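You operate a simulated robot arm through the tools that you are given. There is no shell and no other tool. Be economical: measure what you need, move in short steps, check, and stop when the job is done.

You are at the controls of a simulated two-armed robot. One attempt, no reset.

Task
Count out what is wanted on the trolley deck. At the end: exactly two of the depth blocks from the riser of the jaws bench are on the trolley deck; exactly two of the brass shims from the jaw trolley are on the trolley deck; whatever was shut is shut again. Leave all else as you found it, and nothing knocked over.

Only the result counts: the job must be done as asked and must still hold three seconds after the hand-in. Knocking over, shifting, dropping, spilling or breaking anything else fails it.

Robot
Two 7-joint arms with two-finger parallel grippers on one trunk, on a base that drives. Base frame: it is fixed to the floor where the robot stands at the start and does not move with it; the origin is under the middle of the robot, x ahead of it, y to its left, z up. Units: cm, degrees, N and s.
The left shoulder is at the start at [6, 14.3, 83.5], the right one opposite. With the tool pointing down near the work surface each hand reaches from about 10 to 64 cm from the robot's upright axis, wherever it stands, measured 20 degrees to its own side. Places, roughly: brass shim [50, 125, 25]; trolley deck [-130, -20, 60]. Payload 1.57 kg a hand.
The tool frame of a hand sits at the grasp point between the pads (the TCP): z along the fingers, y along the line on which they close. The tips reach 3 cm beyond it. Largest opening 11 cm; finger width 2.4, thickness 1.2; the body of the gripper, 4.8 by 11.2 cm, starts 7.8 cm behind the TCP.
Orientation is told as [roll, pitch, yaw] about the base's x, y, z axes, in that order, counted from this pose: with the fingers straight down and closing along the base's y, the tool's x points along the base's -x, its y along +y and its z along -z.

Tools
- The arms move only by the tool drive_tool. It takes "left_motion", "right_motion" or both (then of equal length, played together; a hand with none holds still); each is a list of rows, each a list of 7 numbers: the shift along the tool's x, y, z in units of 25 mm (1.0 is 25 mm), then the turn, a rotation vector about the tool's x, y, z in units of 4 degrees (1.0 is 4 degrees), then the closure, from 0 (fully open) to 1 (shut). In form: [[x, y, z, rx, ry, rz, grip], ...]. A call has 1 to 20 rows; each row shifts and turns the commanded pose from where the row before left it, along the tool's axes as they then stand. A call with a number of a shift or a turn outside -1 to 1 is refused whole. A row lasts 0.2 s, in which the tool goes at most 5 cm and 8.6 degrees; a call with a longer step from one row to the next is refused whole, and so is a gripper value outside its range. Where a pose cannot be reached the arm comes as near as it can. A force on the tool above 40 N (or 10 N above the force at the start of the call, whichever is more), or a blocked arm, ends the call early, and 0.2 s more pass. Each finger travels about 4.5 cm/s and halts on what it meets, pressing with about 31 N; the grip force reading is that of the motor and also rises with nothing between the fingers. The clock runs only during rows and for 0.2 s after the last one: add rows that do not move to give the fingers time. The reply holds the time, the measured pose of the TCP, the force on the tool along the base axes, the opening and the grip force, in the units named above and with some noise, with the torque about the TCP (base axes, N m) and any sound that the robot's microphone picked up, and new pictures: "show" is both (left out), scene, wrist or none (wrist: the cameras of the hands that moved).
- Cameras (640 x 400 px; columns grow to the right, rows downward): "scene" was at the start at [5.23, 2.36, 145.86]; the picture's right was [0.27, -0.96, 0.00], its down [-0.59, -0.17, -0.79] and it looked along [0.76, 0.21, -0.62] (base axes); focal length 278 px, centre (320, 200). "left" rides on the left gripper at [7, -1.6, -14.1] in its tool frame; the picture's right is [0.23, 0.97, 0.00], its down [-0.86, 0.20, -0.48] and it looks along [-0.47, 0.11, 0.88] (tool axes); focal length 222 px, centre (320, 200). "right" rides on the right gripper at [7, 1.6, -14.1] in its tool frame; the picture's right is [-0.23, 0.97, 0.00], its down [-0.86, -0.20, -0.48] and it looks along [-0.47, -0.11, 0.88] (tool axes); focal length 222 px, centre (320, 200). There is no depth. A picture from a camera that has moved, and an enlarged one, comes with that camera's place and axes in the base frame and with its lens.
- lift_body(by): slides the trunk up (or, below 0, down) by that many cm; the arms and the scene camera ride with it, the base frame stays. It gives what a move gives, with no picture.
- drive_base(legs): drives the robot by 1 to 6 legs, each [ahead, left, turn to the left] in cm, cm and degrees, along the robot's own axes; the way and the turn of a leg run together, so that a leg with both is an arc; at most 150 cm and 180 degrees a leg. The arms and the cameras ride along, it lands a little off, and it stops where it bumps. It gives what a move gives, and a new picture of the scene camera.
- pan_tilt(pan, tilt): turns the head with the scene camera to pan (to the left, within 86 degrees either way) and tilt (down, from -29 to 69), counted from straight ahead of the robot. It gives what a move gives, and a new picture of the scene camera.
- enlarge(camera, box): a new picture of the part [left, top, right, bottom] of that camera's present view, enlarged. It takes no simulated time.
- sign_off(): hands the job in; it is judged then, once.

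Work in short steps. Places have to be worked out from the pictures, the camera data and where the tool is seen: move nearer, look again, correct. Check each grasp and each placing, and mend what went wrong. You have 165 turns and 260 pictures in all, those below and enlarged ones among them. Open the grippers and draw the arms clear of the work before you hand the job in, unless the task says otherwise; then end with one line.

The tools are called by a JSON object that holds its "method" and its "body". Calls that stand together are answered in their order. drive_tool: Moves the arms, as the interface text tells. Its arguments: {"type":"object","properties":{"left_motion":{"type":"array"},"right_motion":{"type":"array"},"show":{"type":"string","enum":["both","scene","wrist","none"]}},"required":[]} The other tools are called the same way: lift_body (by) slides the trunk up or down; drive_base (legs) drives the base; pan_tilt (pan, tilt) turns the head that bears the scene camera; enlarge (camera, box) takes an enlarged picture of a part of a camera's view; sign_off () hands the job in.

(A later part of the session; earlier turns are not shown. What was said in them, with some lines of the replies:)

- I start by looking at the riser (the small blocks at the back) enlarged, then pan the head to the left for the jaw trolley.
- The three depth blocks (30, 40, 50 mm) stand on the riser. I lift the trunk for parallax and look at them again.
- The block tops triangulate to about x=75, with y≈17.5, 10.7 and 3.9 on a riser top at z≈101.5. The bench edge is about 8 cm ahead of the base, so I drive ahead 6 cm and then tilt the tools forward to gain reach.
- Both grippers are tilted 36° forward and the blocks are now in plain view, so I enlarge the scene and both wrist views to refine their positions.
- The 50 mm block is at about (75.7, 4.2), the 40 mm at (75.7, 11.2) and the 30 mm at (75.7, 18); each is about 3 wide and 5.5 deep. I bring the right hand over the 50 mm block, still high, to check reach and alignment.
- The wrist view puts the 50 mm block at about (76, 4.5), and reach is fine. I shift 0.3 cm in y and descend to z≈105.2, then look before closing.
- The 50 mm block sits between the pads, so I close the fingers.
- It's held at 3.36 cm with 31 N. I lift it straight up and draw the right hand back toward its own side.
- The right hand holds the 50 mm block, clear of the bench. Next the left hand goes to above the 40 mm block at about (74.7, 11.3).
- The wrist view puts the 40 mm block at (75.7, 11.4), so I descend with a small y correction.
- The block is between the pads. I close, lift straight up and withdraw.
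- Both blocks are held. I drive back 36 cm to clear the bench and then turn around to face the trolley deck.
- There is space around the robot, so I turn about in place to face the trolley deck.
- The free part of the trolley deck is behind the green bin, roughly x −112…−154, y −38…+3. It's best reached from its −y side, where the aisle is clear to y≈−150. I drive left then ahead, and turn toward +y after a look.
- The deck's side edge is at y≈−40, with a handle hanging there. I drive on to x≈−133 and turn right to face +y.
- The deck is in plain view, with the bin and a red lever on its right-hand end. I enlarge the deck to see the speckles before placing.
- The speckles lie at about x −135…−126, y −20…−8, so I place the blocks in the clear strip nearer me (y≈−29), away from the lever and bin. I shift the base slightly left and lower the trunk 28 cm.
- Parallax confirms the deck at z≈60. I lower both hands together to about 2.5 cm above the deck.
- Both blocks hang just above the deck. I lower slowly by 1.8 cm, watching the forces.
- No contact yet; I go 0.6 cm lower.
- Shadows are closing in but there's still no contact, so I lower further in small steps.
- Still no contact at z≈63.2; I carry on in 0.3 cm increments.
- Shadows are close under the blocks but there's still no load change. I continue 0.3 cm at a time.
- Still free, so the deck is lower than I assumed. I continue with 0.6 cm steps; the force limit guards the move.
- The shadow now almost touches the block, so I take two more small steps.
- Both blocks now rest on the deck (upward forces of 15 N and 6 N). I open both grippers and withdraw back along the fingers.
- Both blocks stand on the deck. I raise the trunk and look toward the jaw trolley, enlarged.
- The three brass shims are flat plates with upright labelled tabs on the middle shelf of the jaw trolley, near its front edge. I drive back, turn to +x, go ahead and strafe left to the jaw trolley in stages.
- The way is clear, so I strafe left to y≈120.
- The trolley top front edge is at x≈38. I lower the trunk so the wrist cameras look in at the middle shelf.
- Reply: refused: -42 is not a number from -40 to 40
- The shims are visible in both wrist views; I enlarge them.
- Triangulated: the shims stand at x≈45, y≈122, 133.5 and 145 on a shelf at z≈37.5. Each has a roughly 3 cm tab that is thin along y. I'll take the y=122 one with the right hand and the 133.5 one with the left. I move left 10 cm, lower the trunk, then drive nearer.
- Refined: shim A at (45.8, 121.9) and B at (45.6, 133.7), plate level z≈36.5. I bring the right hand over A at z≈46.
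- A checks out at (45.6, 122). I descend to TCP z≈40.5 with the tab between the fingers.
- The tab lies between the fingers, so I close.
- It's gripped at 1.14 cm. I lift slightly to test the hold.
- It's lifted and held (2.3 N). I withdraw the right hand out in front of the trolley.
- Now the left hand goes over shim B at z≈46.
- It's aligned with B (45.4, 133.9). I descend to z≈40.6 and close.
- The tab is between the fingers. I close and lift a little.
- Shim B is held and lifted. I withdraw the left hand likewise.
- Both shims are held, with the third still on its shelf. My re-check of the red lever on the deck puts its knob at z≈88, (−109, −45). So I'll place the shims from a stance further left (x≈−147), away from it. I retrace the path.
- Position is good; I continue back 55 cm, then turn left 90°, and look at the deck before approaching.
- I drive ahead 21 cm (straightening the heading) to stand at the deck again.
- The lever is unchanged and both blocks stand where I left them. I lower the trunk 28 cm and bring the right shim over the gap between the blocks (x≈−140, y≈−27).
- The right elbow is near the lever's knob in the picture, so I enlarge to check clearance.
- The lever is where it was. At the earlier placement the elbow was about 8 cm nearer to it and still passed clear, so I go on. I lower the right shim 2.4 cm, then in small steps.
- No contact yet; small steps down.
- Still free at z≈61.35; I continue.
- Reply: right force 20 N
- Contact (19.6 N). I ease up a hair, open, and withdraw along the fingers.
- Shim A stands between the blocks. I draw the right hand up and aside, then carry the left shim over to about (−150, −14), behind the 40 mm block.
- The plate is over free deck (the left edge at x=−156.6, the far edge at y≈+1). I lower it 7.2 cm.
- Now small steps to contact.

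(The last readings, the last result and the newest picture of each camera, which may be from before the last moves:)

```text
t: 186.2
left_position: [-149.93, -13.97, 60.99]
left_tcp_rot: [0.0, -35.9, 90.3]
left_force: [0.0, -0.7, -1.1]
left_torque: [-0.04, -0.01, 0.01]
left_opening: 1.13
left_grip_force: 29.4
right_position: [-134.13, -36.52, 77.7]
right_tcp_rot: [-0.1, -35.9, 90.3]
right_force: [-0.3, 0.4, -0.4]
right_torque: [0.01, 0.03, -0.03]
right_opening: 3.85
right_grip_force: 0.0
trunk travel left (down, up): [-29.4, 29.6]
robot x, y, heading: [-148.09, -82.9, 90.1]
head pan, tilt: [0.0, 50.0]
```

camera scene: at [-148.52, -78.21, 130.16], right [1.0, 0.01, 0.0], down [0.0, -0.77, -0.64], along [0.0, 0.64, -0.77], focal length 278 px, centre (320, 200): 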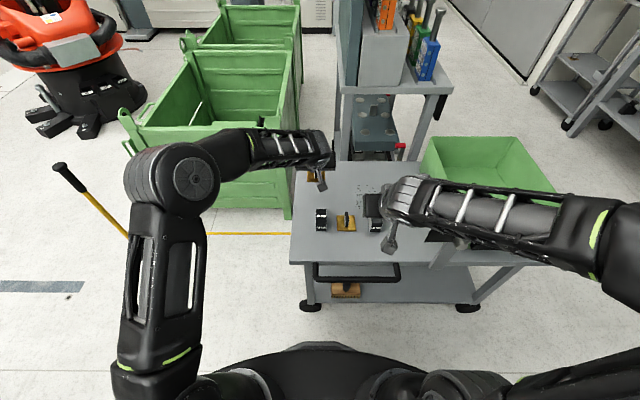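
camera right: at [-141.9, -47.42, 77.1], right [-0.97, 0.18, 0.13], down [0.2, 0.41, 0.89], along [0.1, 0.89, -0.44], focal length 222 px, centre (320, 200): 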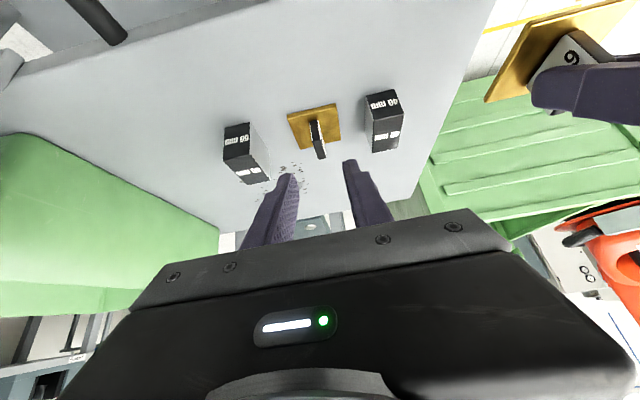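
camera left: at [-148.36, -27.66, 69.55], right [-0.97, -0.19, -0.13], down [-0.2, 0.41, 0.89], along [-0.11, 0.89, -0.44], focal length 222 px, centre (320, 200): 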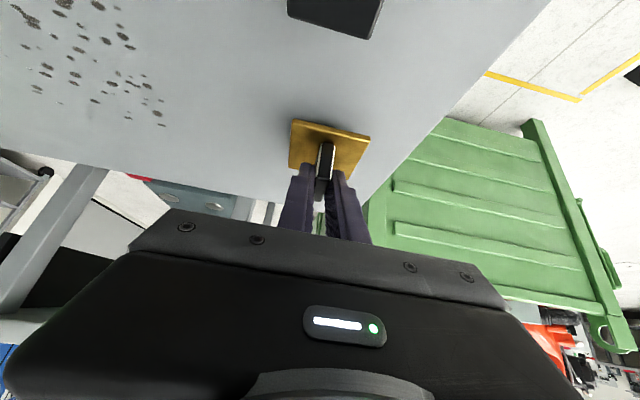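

{"method": "drive_tool", "body": {"left_motion": [[0.0353, 0, 0.0485, 0, 0, 0, 1], [0, 0, 0, 0, 0, 0, 1]], "show": "none"}}

{"method": "drive_tool", "body": {"left_motion": [[0.0176, 0, 0.0242, 0, 0, 0, 1], [0, 0, 0, 0, 0, 0, 1]], "show": "none"}}

```text
t: 186.8
left_position: [-149.98, -13.95, 60.94]
left_tcp_rot: [0.0, -35.9, 90.3]
left_force: [-0.6, 0.0, -1.6]
left_torque: [-0.03, -0.01, 0.02]
left_opening: 1.14
left_grip_force: 28.8
right_position: [-134.08, -36.52, 77.65]
right_tcp_rot: [0.0, -35.8, 90.3]
right_force: [0.2, -0.4, 0.9]
right_torque: [0.0, 0.01, -0.01]
right_opening: 3.85
right_grip_force: 0.1
trunk travel left (down, up): [-29.4, 29.6]
robot x, y, heading: [-148.44, -82.97, 90.3]
head pan, tilt: [0.0, 50.0]
```

```text
t: 187.4
left_position: [-149.96, -14.04, 60.7]
left_tcp_rot: [0.0, -35.9, 90.2]
left_force: [-0.1, 0.6, -2.5]
left_torque: [-0.04, 0.0, 0.0]
left_opening: 1.16
left_grip_force: 28.9
right_position: [-134.22, -36.52, 77.67]
right_tcp_rot: [0.0, -36.0, 90.4]
right_force: [-0.2, 0.2, 0.1]
right_torque: [0.0, 0.04, -0.01]
right_opening: 3.83
right_grip_force: 0.1
trunk travel left (down, up): [-29.4, 29.6]
robot x, y, heading: [-148.21, -82.4, 90.1]
head pan, tilt: [0.0, 50.0]
```

{"method": "drive_tool", "body": {"left_motion": [[0.0235, 0, 0.0323, 0, 0, 0, 1], [0, 0, 0, 0, 0, 0, 1]], "show": "none"}}

{"method": "drive_tool", "body": {"left_motion": [[0.0235, 0, 0.0323, 0, 0, 0, 1], [0, 0, 0, 0, 0, 0, 1]], "show": "none"}}

{"method": "drive_tool", "body": {"left_motion": [[0.0176, 0, 0.0242, 0, 0, 0, 1], [0, 0, 0, 0, 0, 0, 1]], "show": "wrist"}}

```text
t: 188.0
left_position: [-150.02, -13.88, 60.73]
left_tcp_rot: [0.0, -35.9, 90.4]
left_force: [0.5, -0.1, -2.6]
left_torque: [-0.02, 0.02, -0.01]
left_opening: 1.14
left_grip_force: 28.7
right_position: [-134.08, -36.62, 77.71]
right_tcp_rot: [0.1, -35.9, 90.3]
right_force: [-0.6, -0.1, -0.3]
right_torque: [-0.01, 0.0, 0.0]
right_opening: 3.83
right_grip_force: 0.1
trunk travel left (down, up): [-29.4, 29.6]
robot x, y, heading: [-148.05, -82.96, 90.2]
head pan, tilt: [0.0, 50.0]
```

```text
t: 188.6
left_position: [-150.05, -13.88, 60.65]
left_tcp_rot: [0.0, -35.9, 90.4]
left_force: [0.5, -0.2, -1.0]
left_torque: [-0.01, -0.04, -0.03]
left_opening: 1.15
left_grip_force: 29.1
right_position: [-134.12, -36.57, 77.75]
right_tcp_rot: [0.0, -35.9, 90.2]
right_force: [-0.1, 0.4, -0.6]
right_torque: [-0.02, 0.02, -0.02]
right_opening: 3.85
right_grip_force: 0.1
trunk travel left (down, up): [-29.4, 29.6]
robot x, y, heading: [-148.44, -82.71, 90.5]
head pan, tilt: [0.0, 50.0]
```

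```text
t: 189.2
left_position: [-149.98, -13.92, 60.66]
left_tcp_rot: [0.0, -36.0, 90.4]
left_force: [-1.7, -1.4, 5.7]
left_torque: [-0.05, -0.01, -0.01]
left_opening: 1.14
left_grip_force: 29.0
right_position: [-134.14, -36.52, 77.73]
right_tcp_rot: [0.0, -36.0, 90.3]
right_force: [0.3, -0.2, 0.0]
right_torque: [-0.03, -0.01, 0.05]
right_opening: 3.87
right_grip_force: 0.1
trunk travel left (down, up): [-29.4, 29.6]
robot x, y, heading: [-148.86, -83.11, 90.3]
head pan, tilt: [0.0, 50.0]
camera left: at [-148.31, -27.65, 67.91], right [-0.97, -0.19, -0.13], down [-0.2, 0.41, 0.89], along [-0.11, 0.89, -0.44], focal length 222 px, centre (320, 200)
```

left: 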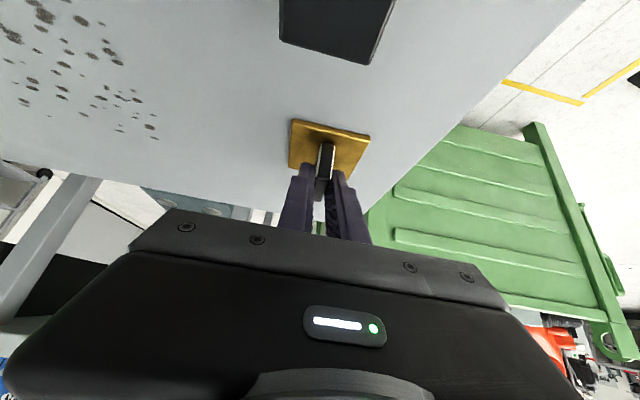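

Contact made. I release and withdraw the left hand along the fingers.

{"method": "drive_tool", "body": {"left_motion": [[0, 0, 0, 0, 0, 0, 0.85], [0, 0, 0, 0, 0, 0, 0.65], [0, 0, 0, 0, 0, 0, 0.65], [0, 0, 0, 0, 0, 0, 0.65], [0, 0, -0.3, 0, 0, 0, 0.65], [0, 0, -0.8, 0, 0, 0, 0.65], [0, 0, -0.8, 0, 0, 0, 0.65], [0, 0, -0.8, 0, 0, 0, 0.65], [0, 0, -0.8, 0, 0, 0, 0.65], [0, 0, -0.8, 0, 0, 0, 0.65], [0, 0, -0.8, 0, 0, 0, 0.65], [0, 0, -0.8, 0, 0, 0, 0.65], [0, 0, -0.8, 0, 0, 0, 0.65]]}}

```text
t: 192.0
left_position: [-150.21, -23.81, 74.19]
left_tcp_rot: [0.0, -35.9, 90.4]
left_force: [0.0, -0.4, 0.8]
left_torque: [0.02, -0.02, -0.02]
left_opening: 3.84
left_grip_force: 0.1
right_position: [-134.21, -36.63, 77.73]
right_tcp_rot: [-0.1, -35.9, 90.4]
right_force: [0.8, 0.8, 0.5]
right_torque: [0.0, -0.02, 0.01]
right_opening: 3.86
right_grip_force: 0.1
trunk travel left (down, up): [-29.4, 29.6]
robot x, y, heading: [-148.24, -83.16, 90.5]
head pan, tilt: [0.0, 50.0]
camera scene: at [-148.52, -78.24, 130.16], right [1.0, 0.01, 0.0], down [0.0, -0.77, -0.64], along [0.0, 0.64, -0.77], focal length 278 px, centre (320, 200)
camera left: at [-148.3, -37.58, 81.4], right [-0.97, -0.19, -0.13], down [-0.2, 0.41, 0.89], along [-0.11, 0.89, -0.44], focal length 222 px, centre (320, 200)
```

scene: 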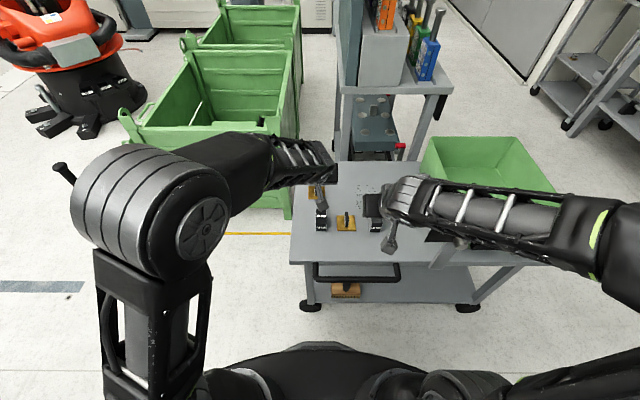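
left: 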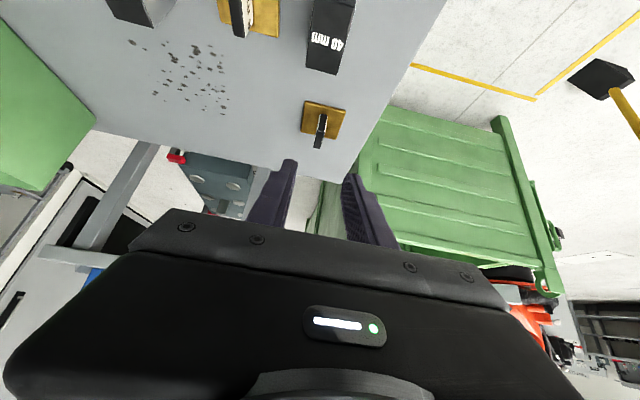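

Everything stands on the deck. I raise the trunk, back away, and take a final look.

{"method": "lift_body", "body": {"by": 25}}

{"method": "drive_base", "body": {"legs": [[-22, 0, 0]]}}

{"method": "enlarge", "body": {"camera": "scene", "box": [240, 130, 560, 330]}}

```text
t: 194.6
left_position: [-150.03, -23.73, 99.23]
left_tcp_rot: [0.0, -35.9, 90.2]
left_force: [-0.3, 0.0, 0.4]
left_torque: [-0.01, 0.01, -0.01]
left_opening: 3.85
left_grip_force: 0.1
right_position: [-134.1, -36.46, 102.7]
right_tcp_rot: [0.0, -35.9, 90.3]
right_force: [-0.1, -1.0, -0.5]
right_torque: [0.0, -0.01, 0.01]
right_opening: 3.86
right_grip_force: 0.0
trunk travel left (down, up): [-54.4, 4.6]
robot x, y, heading: [-148.41, -82.88, 90.3]
head pan, tilt: [0.0, 50.0]
```

```text
t: 196.3
left_position: [-149.83, -45.91, 99.23]
left_tcp_rot: [0.0, -36.0, 90.3]
left_force: [0.7, -0.3, -0.2]
left_torque: [0.02, 0.01, -0.03]
left_opening: 3.84
left_grip_force: 0.1
right_position: [-133.99, -58.73, 102.75]
right_tcp_rot: [-0.1, -35.9, 90.2]
right_force: [1.2, 0.4, 0.7]
right_torque: [-0.02, 0.0, -0.01]
right_opening: 3.8
right_grip_force: 0.1
trunk travel left (down, up): [-54.4, 4.6]
robot x, y, heading: [-148.29, -105.08, 90.2]
head pan, tilt: [0.0, 50.0]
camera scene: at [-148.41, -100.43, 155.16], right [1.0, 0.0, 0.0], down [0.0, -0.77, -0.64], along [0.0, 0.64, -0.77], focal length 278 px, centre (320, 200)
```

scene: 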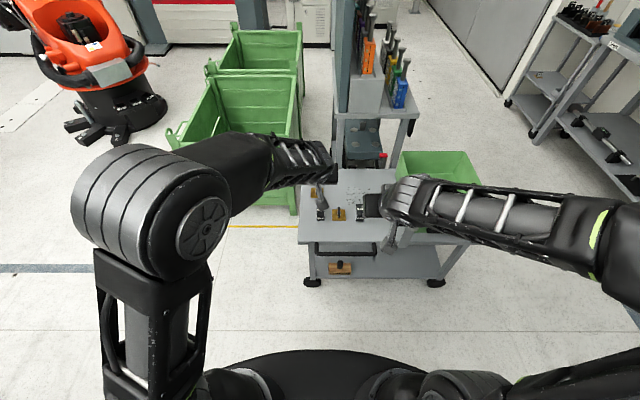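

```text
2.00 times, centred on (400, 230) of scene
camera zoom: at [-148.41, -100.43, 155.16], right [1.0, 0.0, 0.0], down [0.0, -0.77, -0.64], along [0.0, 0.64, -0.77], focal length 555 px, centre (160, 140)
```

zoom: 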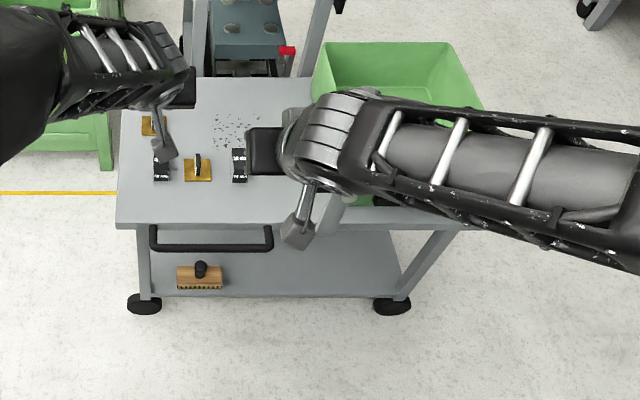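

The blocks and shims all stand on the deck. I check the lever with the right wrist camera, opening the hands fully as well.

{"method": "drive_tool", "body": {"right_motion": [[0, 0, -1, 0, 0, 0, 0], [0, 0, -1, 0, 0, 0, 0], [0, 0, -1, 0, 0, 0, 0], [0, 0, 0, 0, 0, 0, 0], [0, 0, 0, 0, 0, 0, 0]], "left_motion": [[0, 0, -1, 0, 0, 0, 0], [0, 0, -1, 0, 0, 0, 0], [0, 0, -1, 0, 0, 0, 0], [0, 0, -1, 0, 0, 0, 0], [0, 0, -1, 0, 0, 0, 0]]}}

```text
t: 197.5
left_position: [-149.89, -53.28, 109.39]
left_tcp_rot: [0.0, -36.0, 90.2]
left_force: [0.4, -0.4, 0.4]
left_torque: [0.01, 0.0, -0.03]
left_opening: 10.99
left_grip_force: 0.0
right_position: [-134.07, -63.11, 108.72]
right_tcp_rot: [0.0, -35.9, 90.2]
right_force: [-0.4, 0.9, 1.4]
right_torque: [0.04, 0.01, -0.02]
right_opening: 10.99
right_grip_force: 0.1
trunk travel left (down, up): [-54.4, 4.6]
robot x, y, heading: [-148.13, -105.03, 90.1]
head pan, tilt: [0.0, 50.0]
camera scene: at [-148.44, -100.37, 155.16], right [1.0, 0.0, 0.0], down [0.0, -0.77, -0.64], along [0.0, 0.64, -0.77], focal length 278 px, centre (320, 200)
camera right: at [-135.59, -76.95, 116.03], right [-0.97, 0.18, 0.13], down [0.2, 0.41, 0.89], along [0.11, 0.89, -0.44], focal length 222 px, centre (320, 200)
camera left: at [-148.22, -67.11, 116.61], right [-0.97, -0.19, -0.13], down [-0.2, 0.41, 0.89], along [-0.11, 0.89, -0.44], focal length 222 px, centre (320, 200)
```

scene: 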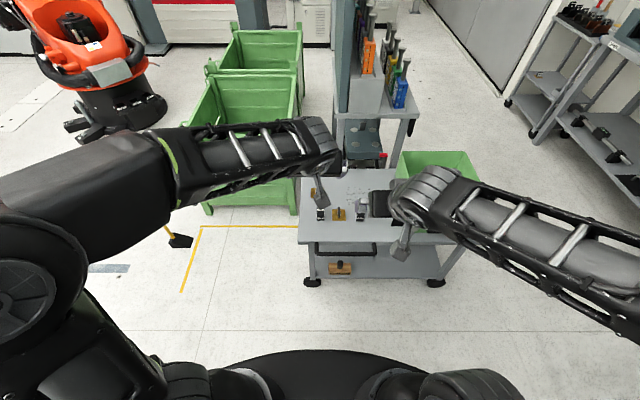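
right: 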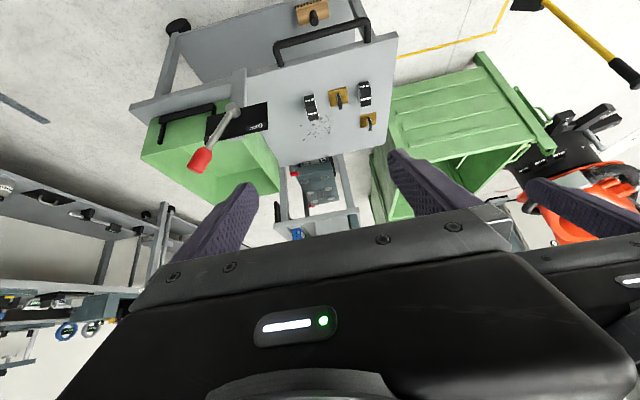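
left: 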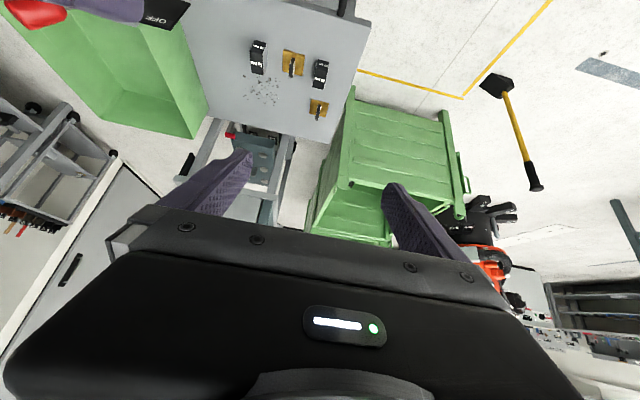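

Two blocks and two shims stand on the deck, the lever is unmoved at (−106, −41, 82), and the hands are open and clear. I hand in.

{"method": "sign_off", "body": {}}

```text
The job is handed in.
```

The job is handed in: the 40 mm and 50 mm depth blocks and two brass shims stand on the trolley deck. I opened nothing that had been shut, and I saw nothing else knocked over or shifted.
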